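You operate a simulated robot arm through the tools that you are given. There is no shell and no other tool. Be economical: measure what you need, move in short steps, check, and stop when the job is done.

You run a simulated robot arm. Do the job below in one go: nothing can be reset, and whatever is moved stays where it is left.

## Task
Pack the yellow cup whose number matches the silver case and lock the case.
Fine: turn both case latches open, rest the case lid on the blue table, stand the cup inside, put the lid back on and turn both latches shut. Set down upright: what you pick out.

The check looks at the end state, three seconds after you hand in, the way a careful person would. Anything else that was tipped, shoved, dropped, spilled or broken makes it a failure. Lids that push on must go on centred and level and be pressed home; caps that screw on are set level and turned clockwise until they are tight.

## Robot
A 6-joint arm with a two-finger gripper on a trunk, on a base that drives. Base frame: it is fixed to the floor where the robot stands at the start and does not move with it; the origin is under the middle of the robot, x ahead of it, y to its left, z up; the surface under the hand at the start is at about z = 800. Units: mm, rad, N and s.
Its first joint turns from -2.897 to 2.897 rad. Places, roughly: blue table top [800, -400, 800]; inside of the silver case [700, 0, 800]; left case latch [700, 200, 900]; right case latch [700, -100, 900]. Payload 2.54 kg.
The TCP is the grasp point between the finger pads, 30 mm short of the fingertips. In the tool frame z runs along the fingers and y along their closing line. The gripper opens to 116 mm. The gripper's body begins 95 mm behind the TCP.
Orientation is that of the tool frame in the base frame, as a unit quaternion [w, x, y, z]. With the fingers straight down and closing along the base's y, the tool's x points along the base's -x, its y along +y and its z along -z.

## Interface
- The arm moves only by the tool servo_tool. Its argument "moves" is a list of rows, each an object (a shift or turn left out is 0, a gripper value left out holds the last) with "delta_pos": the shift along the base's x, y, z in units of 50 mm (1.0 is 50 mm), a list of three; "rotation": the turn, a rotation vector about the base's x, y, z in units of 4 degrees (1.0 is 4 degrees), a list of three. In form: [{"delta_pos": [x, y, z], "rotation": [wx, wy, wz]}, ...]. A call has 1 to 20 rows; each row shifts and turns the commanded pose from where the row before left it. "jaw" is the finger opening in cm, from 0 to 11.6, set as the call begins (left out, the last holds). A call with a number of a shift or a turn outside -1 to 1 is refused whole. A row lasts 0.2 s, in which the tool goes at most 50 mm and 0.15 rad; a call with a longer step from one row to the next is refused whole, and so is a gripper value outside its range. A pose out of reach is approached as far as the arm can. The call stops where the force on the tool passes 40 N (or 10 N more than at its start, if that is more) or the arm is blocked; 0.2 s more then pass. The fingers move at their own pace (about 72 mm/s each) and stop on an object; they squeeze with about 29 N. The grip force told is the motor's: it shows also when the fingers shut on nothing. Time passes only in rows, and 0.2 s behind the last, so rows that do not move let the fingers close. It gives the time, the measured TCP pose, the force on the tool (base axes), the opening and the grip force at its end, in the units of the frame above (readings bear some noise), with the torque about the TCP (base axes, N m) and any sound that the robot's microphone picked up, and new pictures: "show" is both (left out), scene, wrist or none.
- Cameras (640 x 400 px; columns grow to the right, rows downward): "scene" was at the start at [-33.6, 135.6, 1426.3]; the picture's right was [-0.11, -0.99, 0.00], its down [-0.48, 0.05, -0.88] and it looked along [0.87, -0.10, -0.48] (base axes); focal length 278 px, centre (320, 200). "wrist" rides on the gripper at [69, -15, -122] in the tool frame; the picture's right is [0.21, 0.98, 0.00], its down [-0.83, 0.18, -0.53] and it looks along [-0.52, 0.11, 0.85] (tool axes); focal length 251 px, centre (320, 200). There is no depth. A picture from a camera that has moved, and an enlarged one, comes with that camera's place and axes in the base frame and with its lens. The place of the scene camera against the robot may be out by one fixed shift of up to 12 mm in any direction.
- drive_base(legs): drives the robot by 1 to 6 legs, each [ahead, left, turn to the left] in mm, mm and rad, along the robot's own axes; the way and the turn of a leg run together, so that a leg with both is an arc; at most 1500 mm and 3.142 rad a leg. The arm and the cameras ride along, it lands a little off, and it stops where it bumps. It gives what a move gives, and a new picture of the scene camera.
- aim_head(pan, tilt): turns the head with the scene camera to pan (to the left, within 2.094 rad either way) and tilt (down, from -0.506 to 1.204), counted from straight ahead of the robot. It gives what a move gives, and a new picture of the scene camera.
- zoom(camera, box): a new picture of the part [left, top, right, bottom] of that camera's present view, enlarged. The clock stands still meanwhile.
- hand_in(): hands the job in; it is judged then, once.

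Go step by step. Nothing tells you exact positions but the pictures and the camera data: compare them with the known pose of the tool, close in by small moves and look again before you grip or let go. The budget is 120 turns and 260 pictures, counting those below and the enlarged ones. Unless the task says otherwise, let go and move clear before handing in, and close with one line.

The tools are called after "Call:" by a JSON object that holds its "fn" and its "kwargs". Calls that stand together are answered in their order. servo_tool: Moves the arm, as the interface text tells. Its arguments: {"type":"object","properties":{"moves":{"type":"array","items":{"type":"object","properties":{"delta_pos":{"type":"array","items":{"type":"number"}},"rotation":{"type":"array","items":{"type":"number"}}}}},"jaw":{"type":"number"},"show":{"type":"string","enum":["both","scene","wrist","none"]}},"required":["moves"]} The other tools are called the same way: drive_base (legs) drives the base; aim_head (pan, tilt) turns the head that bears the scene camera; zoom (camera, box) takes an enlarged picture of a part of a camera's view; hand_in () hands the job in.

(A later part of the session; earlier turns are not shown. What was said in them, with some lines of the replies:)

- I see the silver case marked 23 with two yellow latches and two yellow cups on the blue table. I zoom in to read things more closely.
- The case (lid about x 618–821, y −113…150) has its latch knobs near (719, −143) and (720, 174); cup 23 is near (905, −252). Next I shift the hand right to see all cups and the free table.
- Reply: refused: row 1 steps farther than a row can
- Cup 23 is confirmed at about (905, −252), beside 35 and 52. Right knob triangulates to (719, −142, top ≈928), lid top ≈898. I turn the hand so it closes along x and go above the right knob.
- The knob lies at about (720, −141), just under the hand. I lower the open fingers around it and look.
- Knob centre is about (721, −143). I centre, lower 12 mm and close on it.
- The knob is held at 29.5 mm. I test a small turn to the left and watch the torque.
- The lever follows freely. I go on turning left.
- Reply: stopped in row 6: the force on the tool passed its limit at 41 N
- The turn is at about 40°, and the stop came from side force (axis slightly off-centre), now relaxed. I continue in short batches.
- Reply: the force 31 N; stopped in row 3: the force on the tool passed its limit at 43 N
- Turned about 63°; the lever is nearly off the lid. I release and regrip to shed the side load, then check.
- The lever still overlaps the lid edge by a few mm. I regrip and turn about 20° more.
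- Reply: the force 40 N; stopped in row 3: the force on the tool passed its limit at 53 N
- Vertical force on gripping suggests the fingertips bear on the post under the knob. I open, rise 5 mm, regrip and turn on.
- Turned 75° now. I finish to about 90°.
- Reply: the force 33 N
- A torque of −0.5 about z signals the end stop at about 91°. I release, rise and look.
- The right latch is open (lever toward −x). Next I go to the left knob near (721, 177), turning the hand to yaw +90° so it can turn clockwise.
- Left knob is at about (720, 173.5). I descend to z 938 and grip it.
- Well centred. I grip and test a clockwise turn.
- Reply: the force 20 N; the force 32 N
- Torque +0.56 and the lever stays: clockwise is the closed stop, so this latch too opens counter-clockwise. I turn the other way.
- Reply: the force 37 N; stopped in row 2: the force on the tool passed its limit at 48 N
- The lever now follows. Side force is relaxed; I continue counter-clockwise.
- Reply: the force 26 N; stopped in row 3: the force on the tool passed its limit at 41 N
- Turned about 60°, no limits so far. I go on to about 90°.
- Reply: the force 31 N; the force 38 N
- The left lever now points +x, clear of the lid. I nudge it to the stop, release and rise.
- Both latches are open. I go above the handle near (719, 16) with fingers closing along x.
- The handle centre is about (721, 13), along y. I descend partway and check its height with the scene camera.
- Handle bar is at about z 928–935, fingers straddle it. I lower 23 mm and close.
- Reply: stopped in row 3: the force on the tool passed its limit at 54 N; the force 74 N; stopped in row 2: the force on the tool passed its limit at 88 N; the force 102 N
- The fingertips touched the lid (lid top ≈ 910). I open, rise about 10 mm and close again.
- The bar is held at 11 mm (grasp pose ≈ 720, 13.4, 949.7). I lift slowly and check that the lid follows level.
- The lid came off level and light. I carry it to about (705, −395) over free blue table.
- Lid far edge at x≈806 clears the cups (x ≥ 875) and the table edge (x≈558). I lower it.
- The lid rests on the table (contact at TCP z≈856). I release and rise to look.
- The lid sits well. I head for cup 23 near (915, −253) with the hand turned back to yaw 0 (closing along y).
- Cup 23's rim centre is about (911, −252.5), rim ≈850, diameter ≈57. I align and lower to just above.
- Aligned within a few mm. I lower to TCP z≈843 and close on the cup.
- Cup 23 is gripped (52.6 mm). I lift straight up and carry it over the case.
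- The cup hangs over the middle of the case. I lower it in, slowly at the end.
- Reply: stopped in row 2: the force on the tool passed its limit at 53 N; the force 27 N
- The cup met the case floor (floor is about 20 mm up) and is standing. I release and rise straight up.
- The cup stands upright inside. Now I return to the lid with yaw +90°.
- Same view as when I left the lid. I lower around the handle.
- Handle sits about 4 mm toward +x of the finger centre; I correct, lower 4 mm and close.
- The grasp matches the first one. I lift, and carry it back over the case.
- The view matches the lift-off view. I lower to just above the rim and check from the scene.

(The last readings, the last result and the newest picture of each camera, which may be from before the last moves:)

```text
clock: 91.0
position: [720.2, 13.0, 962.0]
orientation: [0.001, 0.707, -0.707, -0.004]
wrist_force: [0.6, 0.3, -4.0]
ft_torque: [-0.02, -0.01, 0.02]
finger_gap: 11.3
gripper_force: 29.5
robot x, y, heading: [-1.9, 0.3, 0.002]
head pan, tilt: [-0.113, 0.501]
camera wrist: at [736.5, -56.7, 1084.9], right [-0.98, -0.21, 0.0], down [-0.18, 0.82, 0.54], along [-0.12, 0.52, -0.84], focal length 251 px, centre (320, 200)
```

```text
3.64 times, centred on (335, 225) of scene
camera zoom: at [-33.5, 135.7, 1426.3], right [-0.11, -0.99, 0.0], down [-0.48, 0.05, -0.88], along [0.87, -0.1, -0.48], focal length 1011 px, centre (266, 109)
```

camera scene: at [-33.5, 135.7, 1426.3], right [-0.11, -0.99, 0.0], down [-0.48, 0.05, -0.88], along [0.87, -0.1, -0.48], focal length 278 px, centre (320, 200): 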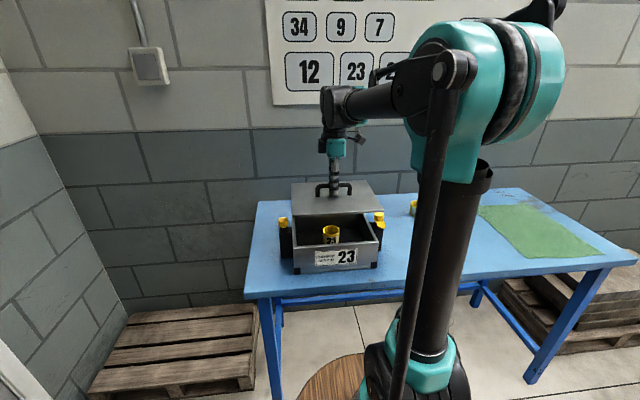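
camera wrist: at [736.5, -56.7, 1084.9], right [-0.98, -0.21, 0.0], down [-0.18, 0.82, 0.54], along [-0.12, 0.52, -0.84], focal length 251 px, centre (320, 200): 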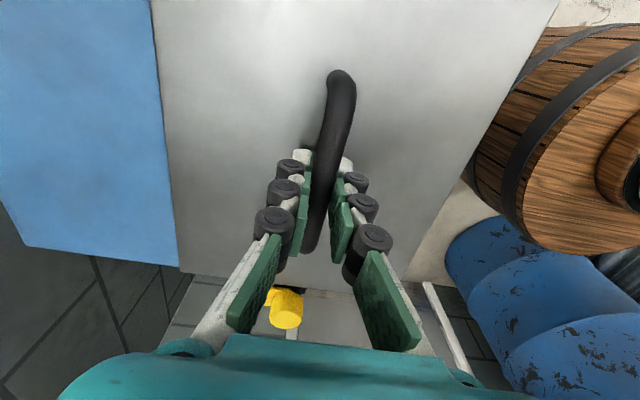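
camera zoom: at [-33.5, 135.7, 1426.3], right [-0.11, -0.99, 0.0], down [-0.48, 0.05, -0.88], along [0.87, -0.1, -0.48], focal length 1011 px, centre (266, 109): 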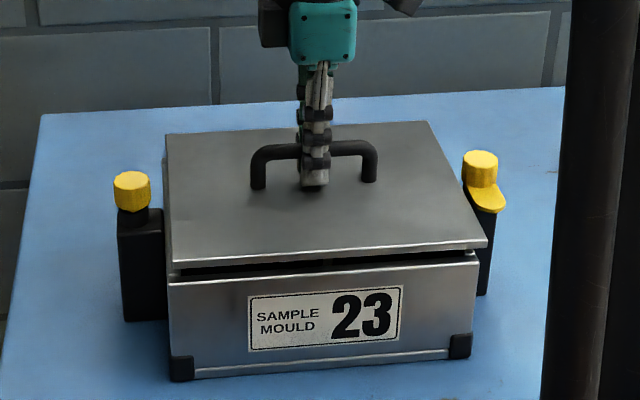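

The lid looks possibly a few mm toward −y relative to the box. I zoom on the front corners to measure.

Call:
{"fn": "zoom", "kwargs": {"camera": "scene", "box": [305, 215, 335, 240]}}

Call:
{"fn": "zoom", "kwargs": {"camera": "scene", "box": [345, 215, 375, 240]}}

Call:
{"fn": "zoom", "kwargs": {"camera": "scene", "box": [270, 225, 310, 250]}}

Call:
{"fn": "zoom", "kwargs": {"camera": "scene", "box": [375, 225, 415, 250]}}

```text
16.00 times, centred on (320, 228) of scene
camera zoom: at [-33.5, 135.7, 1426.3], right [-0.11, -0.99, 0.0], down [-0.48, 0.05, -0.88], along [0.87, -0.1, -0.48], focal length 4448 px, centre (320, -240)
```

zoom: 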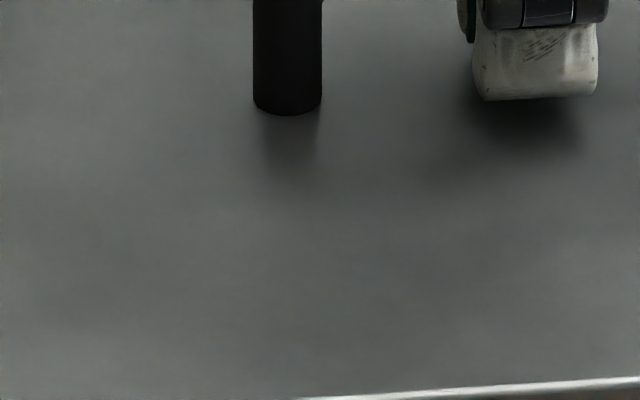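

```text
16.00 times, centred on (360, 228) of scene
camera zoom: at [-33.5, 135.7, 1426.3], right [-0.11, -0.99, 0.0], down [-0.48, 0.05, -0.88], along [0.87, -0.1, -0.48], focal length 4448 px, centre (-320, -240)
```

zoom: 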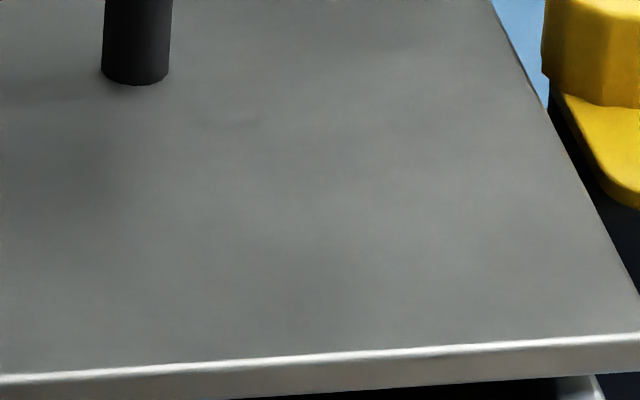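

```text
16.00 times, centred on (290, 238) of scene
camera zoom: at [-33.5, 135.7, 1426.3], right [-0.11, -0.99, 0.0], down [-0.48, 0.05, -0.88], along [0.87, -0.1, -0.48], focal length 4448 px, centre (800, -400)
```

zoom: 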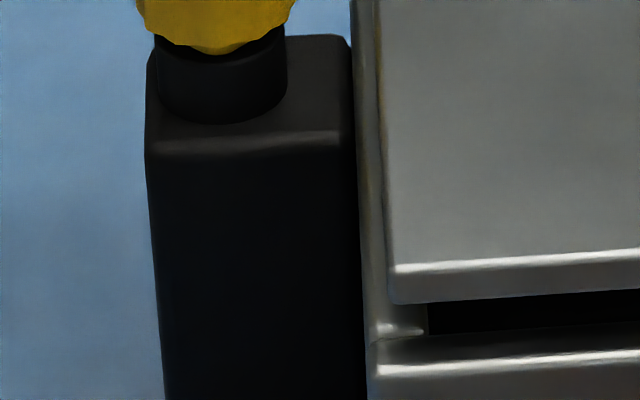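

```text
16.00 times, centred on (395, 238) of scene
camera zoom: at [-33.5, 135.7, 1426.3], right [-0.11, -0.99, 0.0], down [-0.48, 0.05, -0.88], along [0.87, -0.1, -0.48], focal length 4448 px, centre (-880, -400)
```

zoom: 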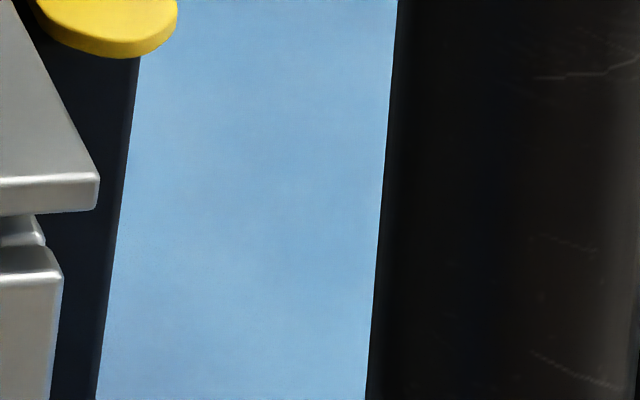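

The lid is displaced about 5.5 mm toward −y relative to the case (it had slid while I worked the latches); x agrees. I shift +5.5 mm in y, lower to about 3 mm above and re-check.

Call:
{"fn": "servo_tool", "kwargs": {"moves": [{"delta_pos": [0, 0.11, 0]}, {"delta_pos": [0, 0, -0.09]}, {"delta_pos": [0, 0, -0.09]}, {}], "show": "none"}}

Call:
{"fn": "zoom", "kwargs": {"camera": "scene", "box": [270, 225, 310, 250]}}

Call:
{"fn": "zoom", "kwargs": {"camera": "scene", "box": [375, 225, 415, 250]}}

```text
clock: 92.0
position: [720.1, 19.0, 954.7]
orientation: [-0.001, -0.707, 0.707, 0.003]
wrist_force: [-0.7, 0.0, -3.4]
ft_torque: [0.04, 0.0, -0.01]
finger_gap: 11.2
gripper_force: 29.1
robot x, y, heading: [-1.8, 0.9, -0.0]
head pan, tilt: [-0.113, 0.501]
```

```text
16.00 times, centred on (290, 238) of scene
camera zoom: at [-33.5, 135.7, 1426.3], right [-0.11, -0.99, 0.0], down [-0.48, 0.05, -0.88], along [0.87, -0.1, -0.48], focal length 4448 px, centre (800, -400)
```

zoom: 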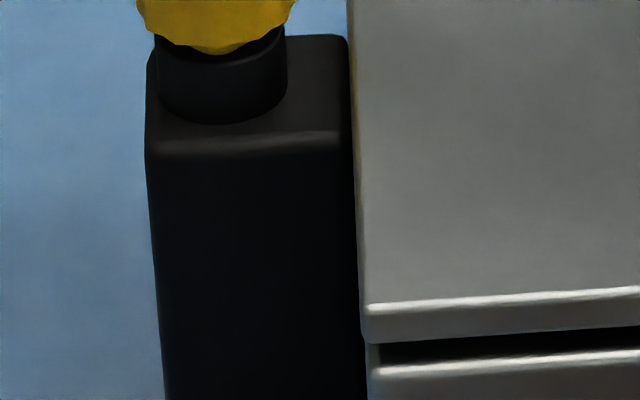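

```text
16.00 times, centred on (395, 238) of scene
camera zoom: at [-33.5, 135.7, 1426.3], right [-0.11, -0.99, 0.0], down [-0.48, 0.05, -0.88], along [0.87, -0.1, -0.48], focal length 4448 px, centre (-880, -400)
```

zoom: 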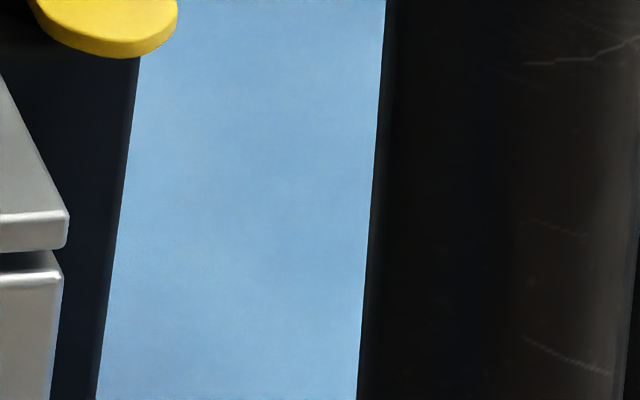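

The lid is now centred over the case (about 1 mm overhang on both sides). I lower to contact.

Call:
{"fn": "servo_tool", "kwargs": {"moves": [{"delta_pos": [0, 0, -0.04]}, {"delta_pos": [0, 0, -0.04]}, {"delta_pos": [0, 0, -0.03]}], "show": "none"}}

Call:
{"fn": "zoom", "kwargs": {"camera": "scene", "box": [270, 180, 400, 280]}}

Call:
{"fn": "zoom", "kwargs": {"camera": "scene", "box": [270, 225, 310, 250]}}

```text
clock: 92.8
position: [720.1, 17.7, 949.1]
orientation: [-0.001, -0.706, 0.708, 0.003]
wrist_force: [0.4, 0.3, -2.7]
ft_torque: [-0.09, 0.09, 0.0]
finger_gap: 11.3
gripper_force: 29.0
robot x, y, heading: [-1.0, -6.0, -0.002]
head pan, tilt: [-0.113, 0.501]
```

```text
4.00 times, centred on (335, 230) of scene
camera zoom: at [-33.5, 135.8, 1426.3], right [-0.11, -0.99, 0.0], down [-0.48, 0.05, -0.88], along [0.87, -0.1, -0.48], focal length 1112 px, centre (260, 80)
```

zoom: 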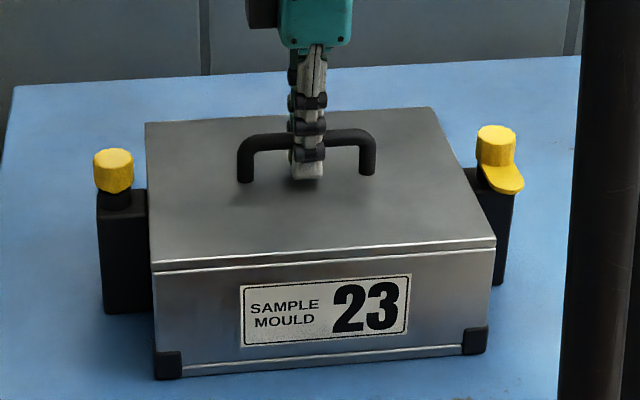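

```text
16.00 times, centred on (290, 238) of scene
camera zoom: at [-33.5, 135.8, 1426.3], right [-0.11, -0.99, 0.0], down [-0.48, 0.05, -0.88], along [0.87, -0.1, -0.48], focal length 4448 px, centre (800, -400)
```

zoom: 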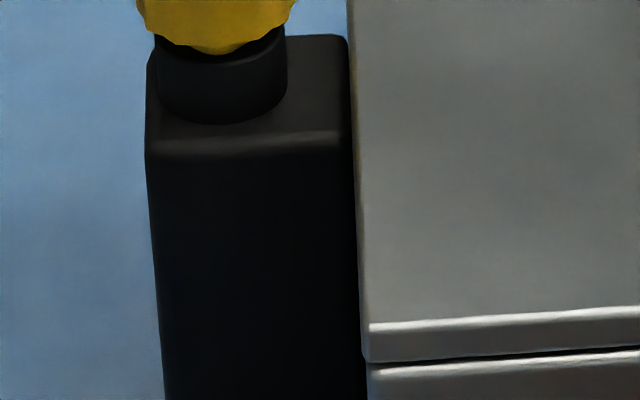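

Call:
{"fn": "servo_tool", "kwargs": {"moves": [{"delta_pos": [0, 0, -0.02]}, {"delta_pos": [0, 0, -0.02]}], "show": "none"}}

Call:
{"fn": "zoom", "kwargs": {"camera": "scene", "box": [270, 225, 310, 250]}}

Call:
{"fn": "zoom", "kwargs": {"camera": "scene", "box": [350, 225, 390, 250]}}

```text
clock: 93.5
position: [719.9, 18.8, 948.0]
orientation: [-0.003, -0.706, 0.708, 0.002]
wrist_force: [-5.6, -1.0, 15.8]
ft_torque: [0.16, 0.01, 0.0]
finger_gap: 11.1
gripper_force: 29.0
robot x, y, heading: [1.0, 1.9, 0.005]
head pan, tilt: [-0.113, 0.501]
stopped in row 2: the force on the tool passed its limit at 42 N (the readings are from after the stop); the commanded pose is now the measured one
```

```text
16.00 times, centred on (290, 238) of scene
camera zoom: at [-34.4, 135.6, 1426.2], right [-0.11, -0.99, 0.0], down [-0.48, 0.05, -0.88], along [0.87, -0.1, -0.48], focal length 4448 px, centre (800, -400)
```

zoom: 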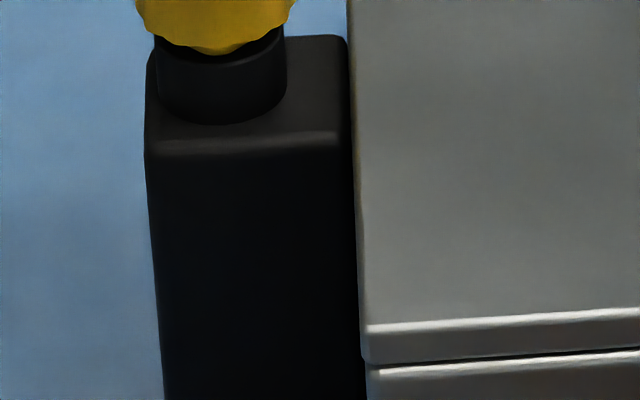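

```text
16.00 times, centred on (370, 238) of scene
camera zoom: at [-34.4, 135.6, 1426.2], right [-0.11, -0.99, 0.0], down [-0.48, 0.05, -0.88], along [0.87, -0.1, -0.48], focal length 4448 px, centre (-480, -400)
```

zoom: 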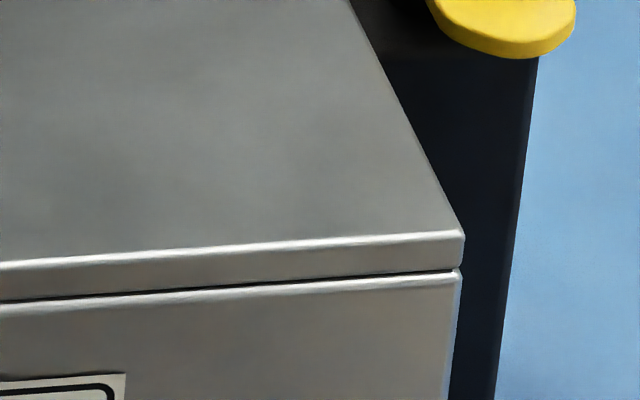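

The lid is seated, centred and level. I release, rise, and look.

Call:
{"fn": "servo_tool", "kwargs": {"moves": [{}, {}, {"delta_pos": [0, 0, 0.3]}, {"delta_pos": [0, 0, 0.8]}, {"delta_pos": [0, 0, 0.8]}, {"delta_pos": [0, 0, 0.4]}], "jaw": 5, "show": "wrist"}}

Call:
{"fn": "zoom", "kwargs": {"camera": "scene", "box": [270, 180, 400, 280]}}

```text
clock: 94.9
position: [722.1, 19.9, 1064.9]
orientation: [-0.001, -0.707, 0.707, 0.003]
wrist_force: [0.1, 0.5, 0.4]
ft_torque: [0.03, 0.01, 0.04]
finger_gap: 50.1
gripper_force: 0.1
robot x, y, heading: [0.0, -3.4, 0.002]
head pan, tilt: [-0.113, 0.501]
camera wrist: at [738.1, -50.9, 1186.6], right [-0.98, -0.21, 0.0], down [-0.18, 0.82, 0.54], along [-0.12, 0.52, -0.84], focal length 251 px, centre (320, 200)
```

wrist: 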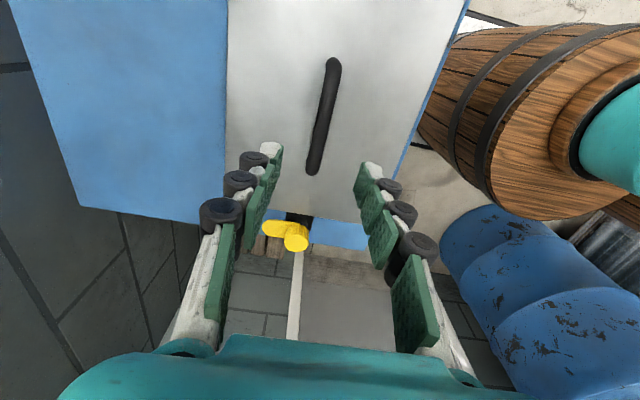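

```text
4.00 times, centred on (335, 230) of scene
camera zoom: at [-33.5, 135.7, 1426.3], right [-0.11, -0.99, 0.0], down [-0.48, 0.05, -0.88], along [0.87, -0.1, -0.48], focal length 1112 px, centre (260, 80)
```

zoom: 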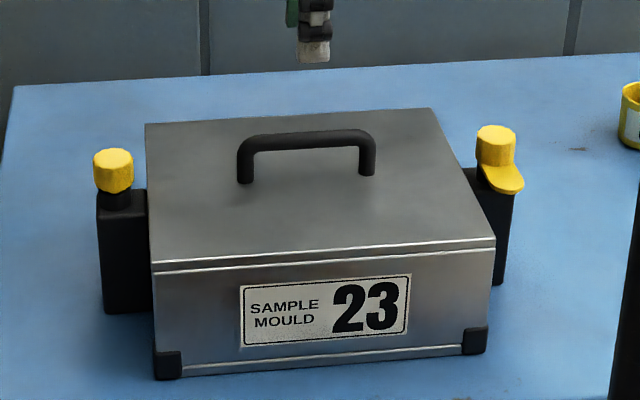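

The lid is on properly. Now the left latch: I go above its knob with yaw 180°, this time keeping the fingertips above lid level (TCP z≈946).

Call:
{"fn": "servo_tool", "kwargs": {"moves": [{"delta_pos": [-0.003, 0.1545, 0], "rotation": [0, 0, 1]}, {"delta_pos": [-0.003, 0.1545, 0], "rotation": [0, 0, 1]}, {"delta_pos": [-0.003, 0.1545, 0], "rotation": [0, 0, 1]}, {"delta_pos": [-0.003, 0.1545, 0], "rotation": [0, 0, 1]}, {"delta_pos": [-0.003, 0.1545, 0], "rotation": [0, 0, 1]}, {"delta_pos": [-0.003, 0.1545, 0], "rotation": [0, 0, 1]}, {"delta_pos": [-0.003, 0.1545, 0], "rotation": [0, 0, 1]}, {"delta_pos": [-0.003, 0.1545, 0], "rotation": [0, 0, 1]}, {"delta_pos": [-0.003, 0.1545, 0], "rotation": [0, 0, 1]}, {"delta_pos": [-0.003, 0.1545, 0], "rotation": [0, 0, 1]}, {"delta_pos": [-0.003, 0.1545, 0], "rotation": [0, 0, 1]}, {"delta_pos": [-0.003, 0.1545, 0], "rotation": [0, 0, 1]}, {"delta_pos": [-0.003, 0.1545, 0], "rotation": [0, 0, 1]}, {"delta_pos": [-0.003, 0.1545, 0], "rotation": [0, 0, 1]}, {"delta_pos": [-0.003, 0.1545, 0], "rotation": [0, 0, 1]}, {"delta_pos": [-0.003, 0.1545, 0], "rotation": [0, 0, 1]}, {"delta_pos": [-0.003, 0.1545, 0], "rotation": [0, 0, 1]}, {"delta_pos": [-0.003, 0.1545, 0], "rotation": [0, 0, 1]}, {"delta_pos": [-0.003, 0.1545, 0], "rotation": [0, 0, 1]}, {"delta_pos": [-0.003, 0.1545, 0], "rotation": [0, 0, 1]}], "show": "none"}}

Call:
{"fn": "servo_tool", "kwargs": {"moves": [{"rotation": [0, 0, 1]}, {"rotation": [0, 0, 1]}, {"rotation": [0, 0, 0.5]}, {"delta_pos": [0, 0, -0.6]}, {"delta_pos": [0, 0, -0.6]}, {}], "show": "wrist"}}

```text
clock: 99.1
position: [719.7, 173.4, 1061.2]
orientation: [0.002, 0.996, -0.086, -0.002]
wrist_force: [-0.4, -0.5, 0.2]
ft_torque: [0.02, -0.01, -0.01]
finger_gap: 50.0
gripper_force: 0.1
robot x, y, heading: [-2.5, -1.6, -0.005]
head pan, tilt: [-0.113, 0.501]
```

```text
clock: 100.5
position: [717.0, 172.8, 1002.4]
orientation: [0.002, 1.0, 0.0, -0.002]
wrist_force: [-0.4, -0.2, -0.8]
ft_torque: [-0.02, 0.0, 0.03]
finger_gap: 50.1
gripper_force: 0.2
robot x, y, heading: [-2.3, 2.2, -0.002]
head pan, tilt: [-0.113, 0.501]
camera wrist: at [786.6, 188.7, 1124.0], right [0.21, -0.98, 0.0], down [-0.82, -0.18, 0.54], along [-0.52, -0.12, -0.84], focal length 251 px, centre (320, 200)
```

wrist: 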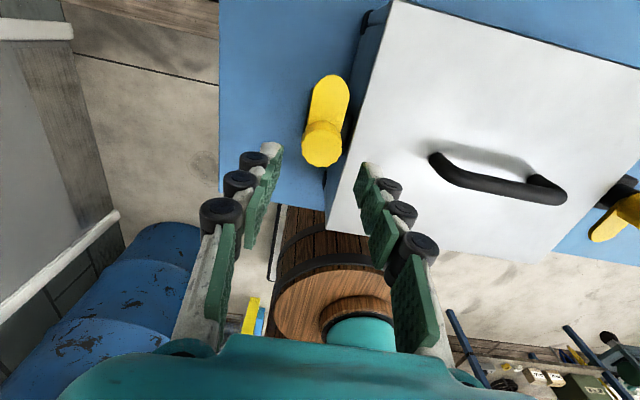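

Call:
{"fn": "servo_tool", "kwargs": {"moves": [{"delta_pos": [-0.03, -0.01, -0.5]}, {"delta_pos": [0, 0, -0.4]}, {"delta_pos": [0, 0, -0.22]}, {}], "show": "wrist"}}

Call:
{"fn": "zoom", "kwargs": {"camera": "scene", "box": [260, 190, 320, 240]}}

```text
clock: 101.5
position: [717.1, 171.6, 945.0]
orientation: [0.003, 1.0, 0.001, -0.001]
wrist_force: [0.7, 0.0, -0.2]
ft_torque: [-0.01, 0.0, 0.0]
finger_gap: 50.1
gripper_force: 0.0
robot x, y, heading: [-0.3, 1.2, 0.004]
head pan, tilt: [-0.113, 0.501]
camera wrist: at [787.2, 187.8, 1066.9], right [0.21, -0.98, 0.0], down [-0.82, -0.18, 0.54], along [-0.52, -0.12, -0.84], focal length 251 px, centre (320, 200)
```

wrist: 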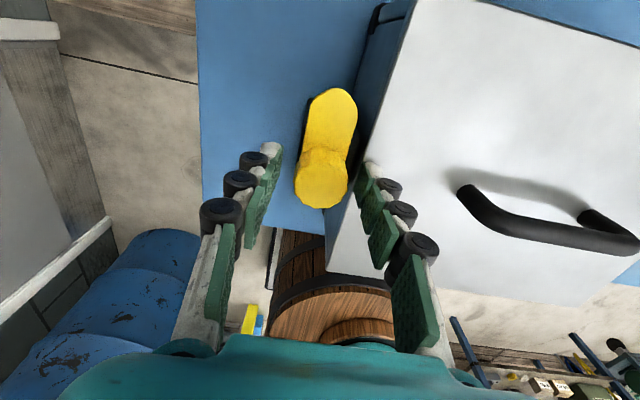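

```text
8.00 times, centred on (290, 215) of scene
camera zoom: at [-33.6, 135.7, 1426.3], right [-0.11, -0.99, 0.0], down [-0.48, 0.05, -0.88], along [0.87, -0.1, -0.48], focal length 2224 px, centre (560, 80)
```

zoom: 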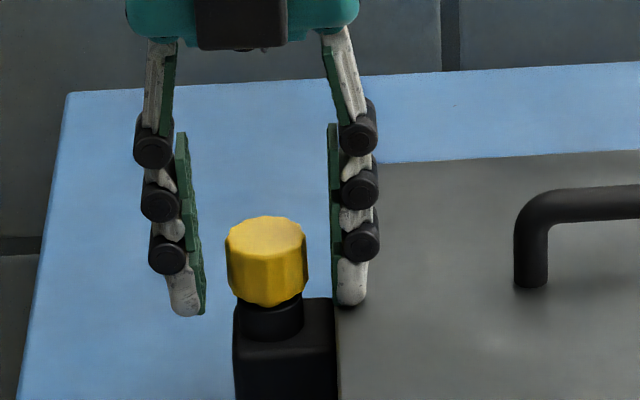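

Good view: the tips are just at lid height, the knob between them. I close.

Call:
{"fn": "servo_tool", "kwargs": {"moves": [{}, {}, {}, {}], "jaw": 0, "show": "wrist"}}

Call:
{"fn": "servo_tool", "kwargs": {"moves": [{"rotation": [0, 0, -0.7]}, {"rotation": [0, 0, -0.7]}, {"rotation": [0, 0, -0.7]}, {"rotation": [0, 0, -0.7]}], "show": "wrist"}}

```text
clock: 102.5
position: [718.5, 173.6, 945.4]
orientation: [0.003, 1.0, 0.0, -0.002]
wrist_force: [0.1, -0.7, -1.9]
ft_torque: [0.0, -0.02, 0.02]
finger_gap: 29.5
gripper_force: 45.0
robot x, y, heading: [4.1, -1.8, 0.007]
head pan, tilt: [-0.113, 0.501]
camera wrist: at [787.3, 187.8, 1067.0], right [0.21, -0.98, 0.0], down [-0.82, -0.18, 0.54], along [-0.52, -0.12, -0.84], focal length 251 px, centre (320, 200)
```

wrist: 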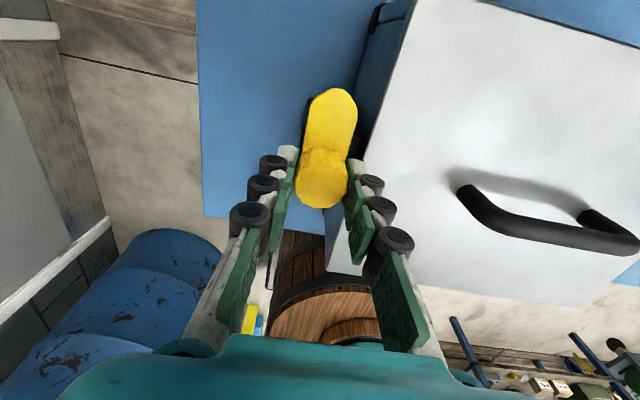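

```text
clock: 103.4
position: [719.2, 172.9, 946.2]
orientation: [0.002, 0.997, -0.081, -0.002]
wrist_force: [4.4, 1.3, -10.6]
ft_torque: [0.09, 0.13, -0.02]
finger_gap: 29.4
gripper_force: 44.9
robot x, y, heading: [2.3, -1.2, -0.005]
head pan, tilt: [-0.113, 0.501]
stopped in row 4: the force on the tool passed its limit at 41 N (the readings are from after the stop); the commanded pose is now the measured one
camera wrist: at [789.2, 176.8, 1067.0], right [0.05, -1.0, 0.01], down [-0.84, -0.04, 0.54], along [-0.54, -0.03, -0.84], focal length 251 px, centre (320, 200)
```

wrist: 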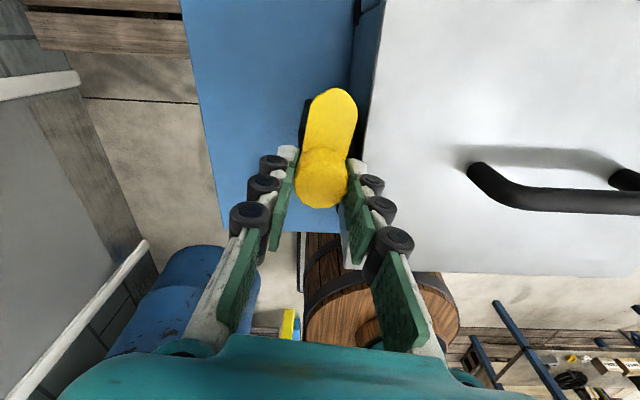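

The lever follows. I keep turning clockwise.

Call:
{"fn": "servo_tool", "kwargs": {"moves": [{"rotation": [0, 0, -0.8]}, {"rotation": [0, 0, -0.8]}, {"rotation": [0, 0, -0.8]}, {"rotation": [0, 0, -0.8]}, {"rotation": [0, 0, -0.8]}, {"rotation": [0, 0, -0.8]}], "show": "none"}}

Call:
{"fn": "servo_tool", "kwargs": {"moves": [{"rotation": [0, 0, -0.8]}, {"rotation": [0, 0, -0.8]}, {"rotation": [0, 0, -0.8]}, {"rotation": [0, 0, -0.8]}, {"rotation": [0, 0, -0.8]}, {"rotation": [0, 0, -0.8]}], "show": "none"}}

Call:
{"fn": "servo_tool", "kwargs": {"moves": [{"rotation": [0, 0, -0.8]}, {"rotation": [0, 0, -0.8]}, {"rotation": [0, 0, -0.8]}, {"rotation": [0, 0, -0.8]}, {"rotation": [0, 0, -0.8]}, {"rotation": [0, 0, -0.8]}], "show": "wrist"}}

```text
clock: 104.8
position: [717.7, 173.8, 945.2]
orientation: [0.003, 0.969, -0.246, -0.003]
wrist_force: [24.1, 6.0, 0.6]
ft_torque: [0.0, -0.92, 0.05]
finger_gap: 29.6
gripper_force: 45.3
robot x, y, heading: [-0.9, 0.8, 0.002]
head pan, tilt: [-0.113, 0.501]
```

```text
clock: 105.9
position: [719.1, 174.0, 946.0]
orientation: [0.002, 0.932, -0.361, -0.002]
wrist_force: [8.4, 3.2, -22.2]
ft_torque: [0.13, -0.36, 0.04]
finger_gap: 29.9
gripper_force: 45.3
robot x, y, heading: [1.5, -0.2, -0.003]
head pan, tilt: [-0.113, 0.501]
stopped in row 5: the force on the tool passed its limit at 40 N (the readings are from after the stop); the commanded pose is now the measured one
```

```text
clock: 107.3
position: [719.4, 173.1, 944.4]
orientation: [0.002, 0.86, -0.511, -0.004]
wrist_force: [15.9, 6.4, -16.5]
ft_torque: [-0.04, -0.43, 0.04]
finger_gap: 29.7
gripper_force: 45.4
robot x, y, heading: [-4.6, 1.0, 0.005]
head pan, tilt: [-0.113, 0.501]
camera wrist: at [765.9, 119.7, 1067.2], right [-0.76, -0.65, 0.01], down [-0.55, 0.64, 0.54], along [-0.36, 0.4, -0.84], focal length 251 px, centre (320, 200)
```

wrist: 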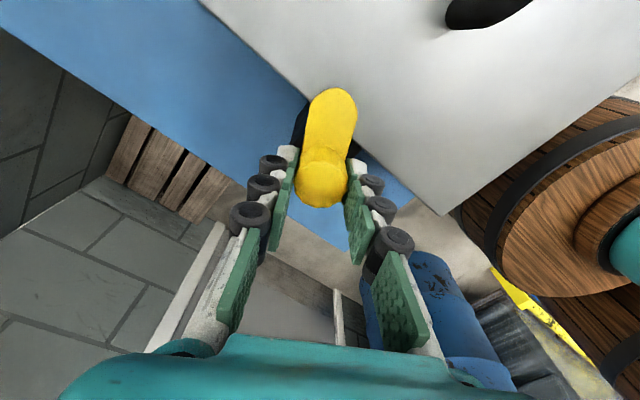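

About 61° so far. I finish the turn to the closed stop.

Call:
{"fn": "servo_tool", "kwargs": {"moves": [{"delta_pos": [0.02, 0.01, -0.01], "rotation": [0, 0, -0.7]}, {"rotation": [0, 0, -0.7]}, {"rotation": [0, 0, -0.7]}, {"rotation": [0, 0, -0.7]}, {"rotation": [0, 0, -0.7]}], "show": "none"}}

Call:
{"fn": "servo_tool", "kwargs": {"moves": [{"rotation": [0, 0, -0.7]}, {"rotation": [0, 0, -0.7]}, {"rotation": [0, 0, -0.7]}, {"rotation": [0, 0, -0.7]}], "show": "none"}}

Call:
{"fn": "servo_tool", "kwargs": {"moves": [{"rotation": [0, 0, -0.5]}, {"rotation": [0, 0, -0.5]}], "show": "wrist"}}

```text
clock: 108.5
position: [720.2, 172.8, 944.4]
orientation: [0.001, 0.791, -0.612, -0.003]
wrist_force: [24.4, 6.2, -8.1]
ft_torque: [0.16, -0.59, 0.03]
finger_gap: 29.8
gripper_force: 45.2
robot x, y, heading: [2.7, -0.3, 0.002]
head pan, tilt: [-0.113, 0.501]
```

```text
clock: 109.5
position: [719.5, 173.9, 944.2]
orientation: [0.0, 0.727, -0.686, -0.004]
wrist_force: [35.5, 8.0, 8.8]
ft_torque: [-0.36, -0.78, 0.04]
finger_gap: 29.4
gripper_force: 44.9
robot x, y, heading: [-0.7, 0.3, -0.001]
head pan, tilt: [-0.113, 0.501]
```

```text
clock: 110.1
position: [720.0, 173.8, 944.3]
orientation: [0.0, -0.703, 0.712, 0.005]
wrist_force: [27.3, 6.4, -2.7]
ft_torque: [0.34, -0.8, 0.37]
finger_gap: 29.5
gripper_force: 45.0
robot x, y, heading: [-1.3, -1.2, -0.001]
head pan, tilt: [-0.113, 0.501]
camera wrist: at [734.5, 103.6, 1067.2], right [-0.98, -0.2, 0.01], down [-0.17, 0.83, 0.54], along [-0.11, 0.53, -0.84], focal length 251 px, centre (320, 200)
```

wrist: 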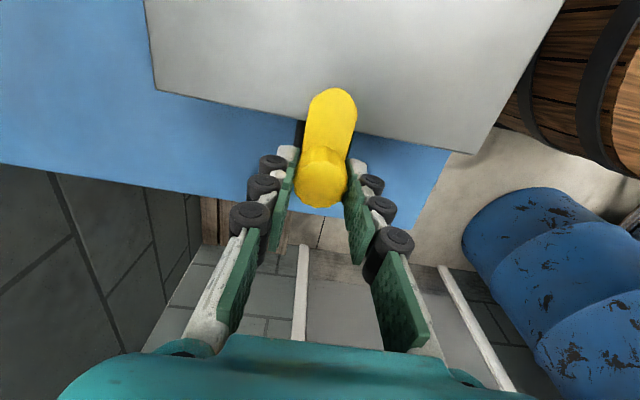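

Torque is rising: near the closed stop. I push a touch more, then release and rise.

Call:
{"fn": "servo_tool", "kwargs": {"moves": [{"delta_pos": [0.02, 0.01, 0]}, {"rotation": [0, 0, -0.5]}], "show": "none"}}

Call:
{"fn": "servo_tool", "kwargs": {"moves": [{}, {}, {"delta_pos": [0, 0, 0.6]}, {"delta_pos": [0, 0, 0.8]}, {"delta_pos": [0, 0, 0.8]}], "jaw": 5, "show": "wrist"}}

Call:
{"fn": "zoom", "kwargs": {"camera": "scene", "box": [270, 180, 400, 280]}}

```text
clock: 110.7
position: [719.9, 173.1, 946.1]
orientation: [-0.001, -0.69, 0.724, 0.003]
wrist_force: [23.6, 6.5, 4.4]
ft_torque: [-0.12, -0.52, 0.54]
finger_gap: 29.9
gripper_force: 44.9
robot x, y, heading: [1.6, 2.1, -0.001]
head pan, tilt: [-0.113, 0.501]
```

```text
clock: 111.9
position: [718.4, 171.6, 1053.3]
orientation: [-0.002, -0.69, 0.724, 0.004]
wrist_force: [-0.1, -0.5, 0.0]
ft_torque: [0.0, -0.01, -0.02]
finger_gap: 50.0
gripper_force: 0.0
robot x, y, heading: [-1.8, -1.1, 0.006]
head pan, tilt: [-0.113, 0.501]
camera wrist: at [730.0, 101.4, 1176.5], right [-0.99, -0.17, 0.01], down [-0.14, 0.83, 0.54], along [-0.1, 0.53, -0.84], focal length 251 px, centre (320, 200)
```

wrist: 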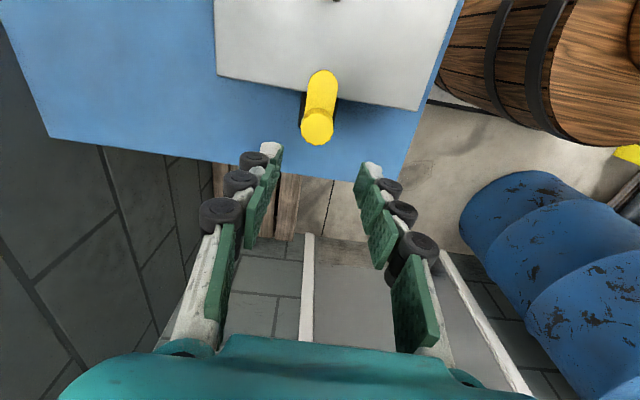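

```text
4.00 times, centred on (335, 230) of scene
camera zoom: at [-33.5, 135.8, 1426.3], right [-0.11, -0.99, 0.0], down [-0.48, 0.05, -0.88], along [0.87, -0.1, -0.48], focal length 1112 px, centre (260, 80)
```

zoom: 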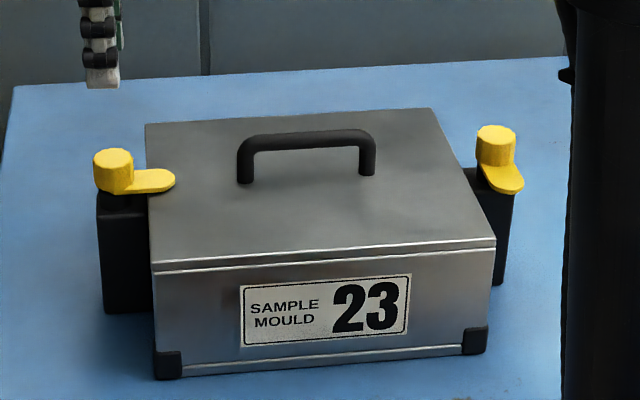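

The left latch is shut, lid undisturbed. Now I go to the right knob (722, −141) with yaw 0.

Call:
{"fn": "servo_tool", "kwargs": {"moves": [{"delta_pos": [0.003, -0.313, 0], "rotation": [0, 0, -1]}, {"delta_pos": [0.003, -0.313, 0], "rotation": [0, 0, -1]}, {"delta_pos": [0.003, -0.313, 0], "rotation": [0, 0, -1]}, {"delta_pos": [0.003, -0.313, 0], "rotation": [0, 0, -1]}, {"delta_pos": [0.003, -0.313, 0], "rotation": [0, 0, -1]}, {"delta_pos": [0.003, -0.313, 0], "rotation": [0, 0, -1]}, {"delta_pos": [0.003, -0.313, 0], "rotation": [0, 0, -1]}, {"delta_pos": [0.003, -0.313, 0], "rotation": [0, 0, -1]}, {"delta_pos": [0.003, -0.313, 0], "rotation": [0, 0, -1]}, {"delta_pos": [0.003, -0.313, 0], "rotation": [0, 0, -1]}, {"delta_pos": [0.003, -0.313, 0], "rotation": [0, 0, -1]}, {"delta_pos": [0.003, -0.313, 0], "rotation": [0, 0, -1]}, {"delta_pos": [0.003, -0.313, 0], "rotation": [0, 0, -1]}, {"delta_pos": [0.003, -0.313, 0], "rotation": [0, 0, -1]}, {"delta_pos": [0.003, -0.313, 0], "rotation": [0, 0, -1]}, {"delta_pos": [0.003, -0.313, 0], "rotation": [0, 0, -1]}, {"delta_pos": [0.003, -0.313, 0], "rotation": [0, 0, -1]}, {"delta_pos": [0.003, -0.313, 0], "rotation": [0, 0, -1]}, {"delta_pos": [0.003, -0.313, 0], "rotation": [0, 0, -1]}, {"delta_pos": [0.003, -0.313, 0], "rotation": [0, 0, -1]}], "show": "none"}}

Call:
{"fn": "servo_tool", "kwargs": {"moves": [{"rotation": [0, 0, -1]}, {"rotation": [0, 0, -0.85]}, {"delta_pos": [0, 0, -0.6]}, {"delta_pos": [0, 0, -0.5]}, {}], "show": "wrist"}}

```text
clock: 116.1
position: [721.5, -139.8, 1056.4]
orientation: [0.001, -0.064, 0.998, 0.003]
wrist_force: [0.3, 0.6, 0.2]
ft_torque: [-0.02, -0.02, 0.02]
finger_gap: 49.8
gripper_force: 0.1
robot x, y, heading: [-3.1, -3.0, -0.001]
head pan, tilt: [-0.113, 0.501]
```

```text
clock: 117.3
position: [721.9, -140.6, 1000.0]
orientation: [0.002, 0.0, 1.0, 0.004]
wrist_force: [0.3, 0.2, 0.3]
ft_torque: [0.0, -0.01, 0.02]
finger_gap: 50.1
gripper_force: 0.0
robot x, y, heading: [0.6, -3.5, -0.002]
head pan, tilt: [-0.113, 0.501]
camera wrist: at [652.3, -157.2, 1122.9], right [-0.21, 0.98, 0.01], down [0.82, 0.18, 0.54], along [0.53, 0.12, -0.84], focal length 251 px, centre (320, 200)
```

wrist: 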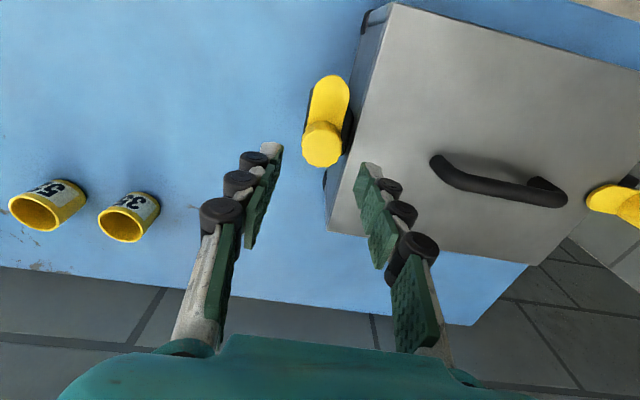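

Call:
{"fn": "servo_tool", "kwargs": {"moves": [{"delta_pos": [-0.03, 0, -0.5]}, {"delta_pos": [0, 0, -0.4]}, {"delta_pos": [0, 0, -0.19]}, {}], "show": "none"}}

Call:
{"fn": "servo_tool", "kwargs": {"moves": [{}, {}, {}, {}], "jaw": 0, "show": "wrist"}}

```text
clock: 118.3
position: [717.5, -138.9, 946.5]
orientation: [0.001, 0.002, 1.0, 0.004]
wrist_force: [0.5, 0.0, -0.5]
ft_torque: [-0.01, 0.02, 0.03]
finger_gap: 49.9
gripper_force: 0.1
robot x, y, heading: [-4.2, 1.3, 0.006]
head pan, tilt: [-0.113, 0.501]
```

```text
clock: 119.3
position: [718.9, -138.9, 947.0]
orientation: [0.002, 0.002, 1.0, 0.003]
wrist_force: [0.3, -10.6, -1.9]
ft_torque: [-0.28, -0.07, 0.01]
finger_gap: 29.9
gripper_force: 45.0
robot x, y, heading: [-1.2, 2.1, 0.0]
head pan, tilt: [-0.113, 0.501]
camera wrist: at [649.1, -155.9, 1068.7], right [-0.21, 0.98, 0.0], down [0.82, 0.18, 0.54], along [0.53, 0.12, -0.84], focal length 251 px, centre (320, 200)
```

wrist: 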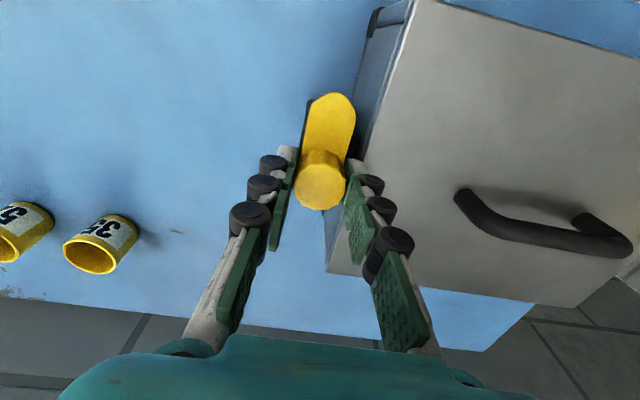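

Knob gripped. I turn clockwise in batches.

Call:
{"fn": "servo_tool", "kwargs": {"moves": [{"delta_pos": [0, -0.02, 0], "rotation": [0, 0, -0.7]}, {"rotation": [0, 0, -0.7]}, {"rotation": [0, 0, -0.7]}, {"rotation": [0, 0, -0.7]}], "show": "none"}}

Call:
{"fn": "servo_tool", "kwargs": {"moves": [{"rotation": [0, 0, -0.8]}, {"rotation": [0, 0, -0.8]}, {"rotation": [0, 0, -0.8]}, {"rotation": [0, 0, -0.8]}, {"rotation": [0, 0, -0.8]}, {"rotation": [0, 0, -0.8]}], "show": "none"}}

Call:
{"fn": "servo_tool", "kwargs": {"moves": [{"rotation": [0, 0, -0.8]}, {"rotation": [0, 0, -0.8]}, {"rotation": [0, 0, -0.8]}, {"rotation": [0, 0, -0.8]}, {"rotation": [0, 0, -0.8]}, {"rotation": [0, 0, -0.8]}], "show": "wrist"}}

```text
clock: 120.3
position: [718.9, -140.0, 946.2]
orientation: [0.003, 0.098, 0.995, 0.003]
wrist_force: [-6.6, 8.1, -14.0]
ft_torque: [0.39, 0.42, -0.04]
finger_gap: 29.3
gripper_force: 45.2
robot x, y, heading: [-2.5, 1.6, 0.001]
head pan, tilt: [-0.113, 0.501]
```

```text
clock: 121.7
position: [718.5, -138.8, 946.7]
orientation: [0.003, 0.263, 0.965, 0.002]
wrist_force: [-29.1, 19.0, -15.1]
ft_torque: [0.55, 0.72, 0.01]
finger_gap: 29.7
gripper_force: 45.2
robot x, y, heading: [-0.4, 1.8, -0.003]
head pan, tilt: [-0.113, 0.501]
```

```text
clock: 123.1
position: [721.3, -139.2, 947.2]
orientation: [0.005, 0.421, 0.907, 0.002]
wrist_force: [-18.6, 19.7, 8.7]
ft_torque: [0.9, 0.9, -0.01]
finger_gap: 29.7
gripper_force: 44.8
robot x, y, heading: [-4.6, -0.2, 0.0]
head pan, tilt: [-0.113, 0.501]
camera wrist: at [662.9, -98.0, 1069.3], right [0.61, 0.79, 0.01], down [0.67, -0.51, 0.54], along [0.43, -0.32, -0.84], focal length 251 px, centre (320, 200)
```

wrist: 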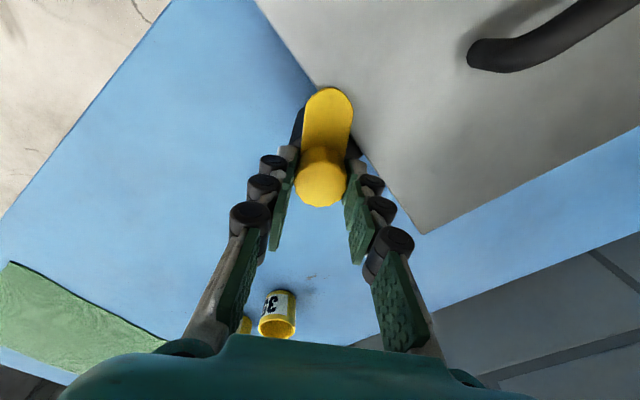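

Halfway (≈50°). I relieve the side force a little and continue to the stop.

Call:
{"fn": "servo_tool", "kwargs": {"moves": [{"delta_pos": [-0.01, 0.02, 0], "rotation": [0, 0, -0.8]}, {"rotation": [0, 0, -0.8]}, {"rotation": [0, 0, -0.8]}, {"rotation": [0, 0, -0.8]}], "show": "none"}}

Call:
{"fn": "servo_tool", "kwargs": {"moves": [{"rotation": [0, 0, -0.8]}, {"rotation": [0, 0, -0.8]}, {"rotation": [0, 0, -0.8]}, {"rotation": [0, 0, -0.8]}], "show": "none"}}

Call:
{"fn": "servo_tool", "kwargs": {"moves": [{"rotation": [0, 0, -0.7]}, {"rotation": [0, 0, -0.7]}, {"rotation": [0, 0, -0.7]}, {"rotation": [0, 0, -0.7]}], "show": "wrist"}}

```text
clock: 124.2
position: [720.6, -141.2, 947.0]
orientation: [0.005, 0.518, 0.855, 0.002]
wrist_force: [-5.2, 1.2, 11.8]
ft_torque: [-0.07, 0.15, 0.0]
finger_gap: 29.6
gripper_force: 44.5
robot x, y, heading: [0.5, -0.3, -0.004]
head pan, tilt: [-0.113, 0.501]
stopped in row 4: the force on the tool passed its limit at 41 N (the readings are from after the stop); the commanded pose is now the measured one
```

```text
clock: 125.2
position: [720.4, -140.7, 946.3]
orientation: [0.007, 0.611, 0.792, 0.0]
wrist_force: [-0.9, -5.7, 23.1]
ft_torque: [-0.05, 0.01, -0.05]
finger_gap: 29.6
gripper_force: 44.8
robot x, y, heading: [-3.1, -1.6, -0.002]
head pan, tilt: [-0.113, 0.501]
```

```text
clock: 126.2
position: [719.7, -140.6, 947.1]
orientation: [0.006, 0.686, 0.728, 0.002]
wrist_force: [1.4, -5.2, 27.0]
ft_torque: [-0.36, 0.02, 0.03]
finger_gap: 29.5
gripper_force: 45.0
robot x, y, heading: [-0.8, 0.9, 0.001]
head pan, tilt: [-0.113, 0.501]
camera wrist: at [699.1, -72.3, 1068.2], right [0.96, 0.27, 0.01], down [0.23, -0.81, 0.54], along [0.15, -0.52, -0.84], focal length 251 px, centre (320, 200)
```

wrist: 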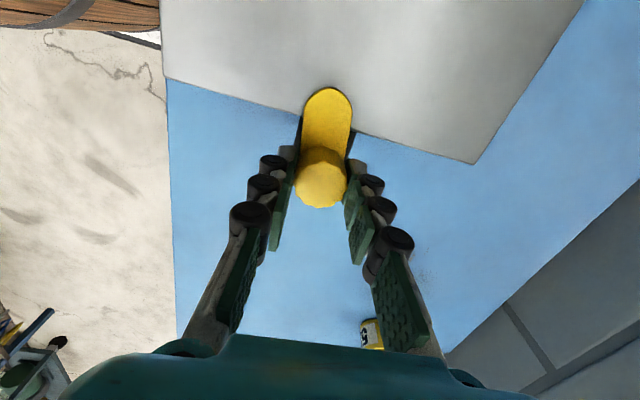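

Call:
{"fn": "servo_tool", "kwargs": {"moves": [{"delta_pos": [0, 0, 0.02]}, {"rotation": [0, 0, -0.5]}, {"rotation": [0, 0, -0.5]}, {"rotation": [0, 0, -0.5]}], "show": "none"}}

Call:
{"fn": "servo_tool", "kwargs": {"moves": [{"rotation": [0, 0, -0.5]}], "show": "none"}}

```text
clock: 127.2
position: [719.8, -139.3, 945.5]
orientation: [0.005, 0.722, 0.692, 0.0]
wrist_force: [-5.2, -0.7, -9.0]
ft_torque: [0.22, 0.11, 0.0]
finger_gap: 29.6
gripper_force: 45.2
robot x, y, heading: [-1.4, -0.2, -0.006]
head pan, tilt: [-0.113, 0.501]
```

```text
clock: 127.6
position: [719.4, -141.3, 945.4]
orientation: [0.005, 0.734, 0.679, 0.0]
wrist_force: [-10.1, -0.4, -14.4]
ft_torque: [0.24, 0.22, -0.02]
finger_gap: 29.7
gripper_force: 44.9
robot x, y, heading: [-1.0, 0.2, -0.0]
head pan, tilt: [-0.113, 0.501]
```

Call:
{"fn": "servo_tool", "kwargs": {"moves": [{"delta_pos": [-0.01, 0, 0], "rotation": [0, 0, -0.5]}, {"rotation": [0, 0, -0.5]}], "show": "wrist"}}

```text
clock: 128.2
position: [719.5, -140.7, 946.3]
orientation: [0.005, 0.758, 0.653, -0.001]
wrist_force: [-16.1, -5.5, -22.0]
ft_torque: [-0.53, 0.38, 0.91]
finger_gap: 29.9
gripper_force: 44.8
robot x, y, heading: [-0.1, 2.5, 0.001]
head pan, tilt: [-0.113, 0.501]
camera wrist: at [713.8, -69.7, 1068.6], right [1.0, 0.07, 0.0], down [0.06, -0.84, 0.54], along [0.04, -0.54, -0.84], focal length 251 px, centre (320, 200)
```

wrist: 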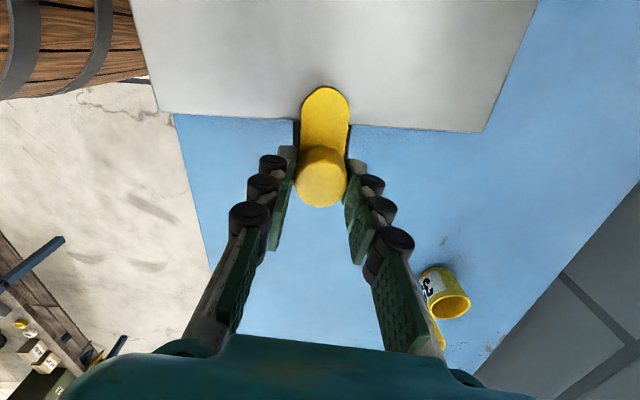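

Torque 0.91 about z: the closed stop is reached. I release, rise well clear and inspect.

Call:
{"fn": "servo_tool", "kwargs": {"moves": [{}, {}, {"delta_pos": [0, 0, 0.6]}, {"delta_pos": [0, 0, 0.8]}, {"delta_pos": [0, 0, 0.9]}, {"delta_pos": [0, 0, 0.9]}, {"delta_pos": [0, 0, 0.9]}], "jaw": 5, "show": "both"}}

Call:
{"fn": "zoom", "kwargs": {"camera": "scene", "box": [270, 180, 400, 280]}}

Call:
{"fn": "zoom", "kwargs": {"camera": "scene", "box": [270, 225, 310, 250]}}

Call:
{"fn": "zoom", "kwargs": {"camera": "scene", "box": [350, 225, 390, 250]}}

```text
clock: 129.8
position: [719.5, -141.6, 1152.6]
orientation: [0.005, 0.757, 0.653, 0.0]
wrist_force: [0.2, -0.7, 0.2]
ft_torque: [0.01, -0.01, 0.02]
finger_gap: 50.0
gripper_force: 0.2
robot x, y, heading: [-1.5, -4.2, -0.002]
head pan, tilt: [-0.113, 0.501]
camera scene: at [-33.4, 135.5, 1426.3], right [-0.11, -0.99, 0.0], down [-0.48, 0.05, -0.88], along [0.87, -0.1, -0.48], focal length 278 px, centre (320, 200)
camera wrist: at [714.4, -70.2, 1274.4], right [1.0, 0.07, 0.01], down [0.05, -0.84, 0.54], along [0.04, -0.54, -0.84], focal length 251 px, centre (320, 200)
```

scene: 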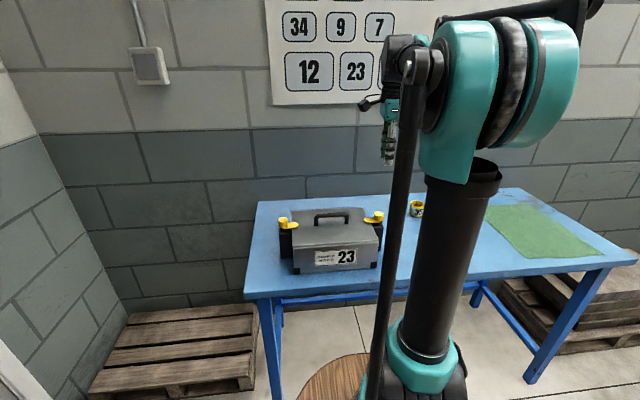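
wrist: 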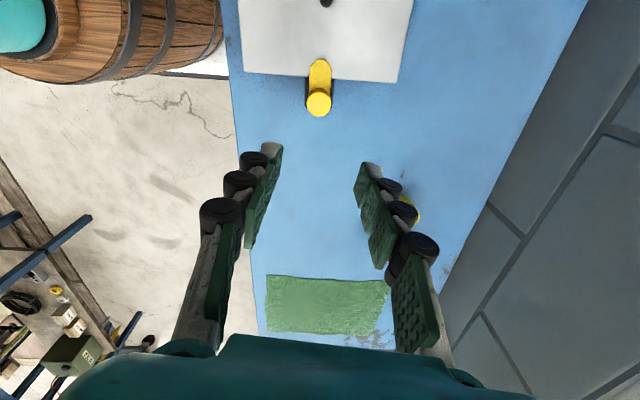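

```text
4.00 times, centred on (335, 230) of scene
camera zoom: at [-33.4, 135.5, 1426.3], right [-0.11, -0.99, 0.0], down [-0.48, 0.05, -0.88], along [0.87, -0.1, -0.48], focal length 1112 px, centre (260, 80)
```

zoom: 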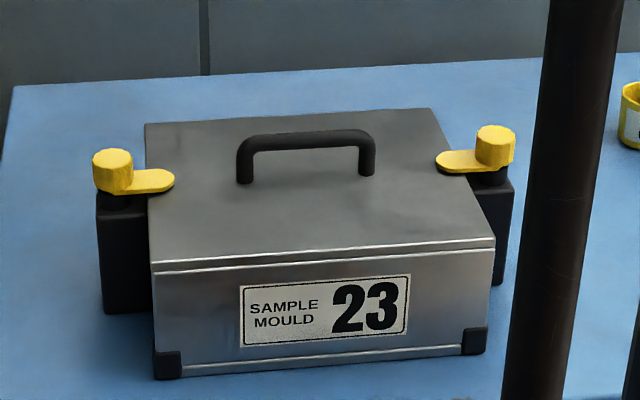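

```text
16.00 times, centred on (290, 238) of scene
camera zoom: at [-33.4, 135.5, 1426.3], right [-0.11, -0.99, 0.0], down [-0.48, 0.05, -0.88], along [0.87, -0.1, -0.48], focal length 4448 px, centre (800, -400)
```

zoom: 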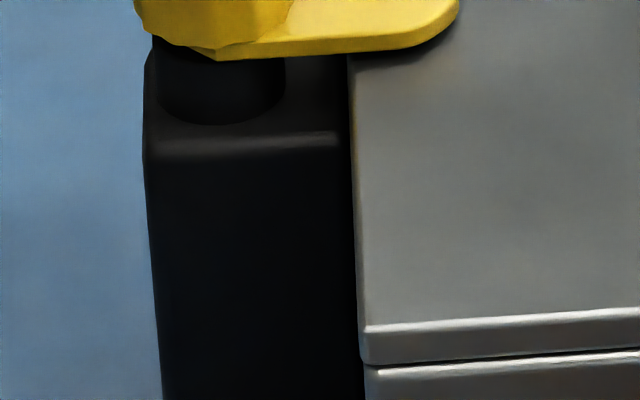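

```text
16.00 times, centred on (370, 238) of scene
camera zoom: at [-33.4, 135.5, 1426.3], right [-0.11, -0.99, 0.0], down [-0.48, 0.05, -0.88], along [0.87, -0.1, -0.48], focal length 4448 px, centre (-480, -400)
```

zoom: 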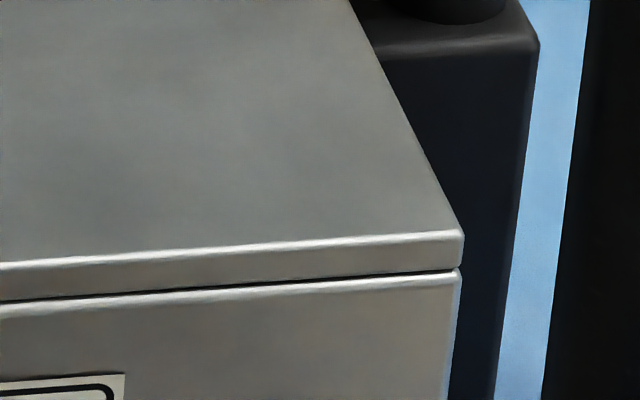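

The lid is seated level and centred, both latches are shut, and cups 35 and 52 stand where they were. The hand is clear, so I hand in.

Call:
{"fn": "hand_in", "kwargs": {}}

```text
The job is handed in.
```

Cup 23 stands upright in the silver case, the lid is back on centred and level with both latches turned shut, and the job is handed in.
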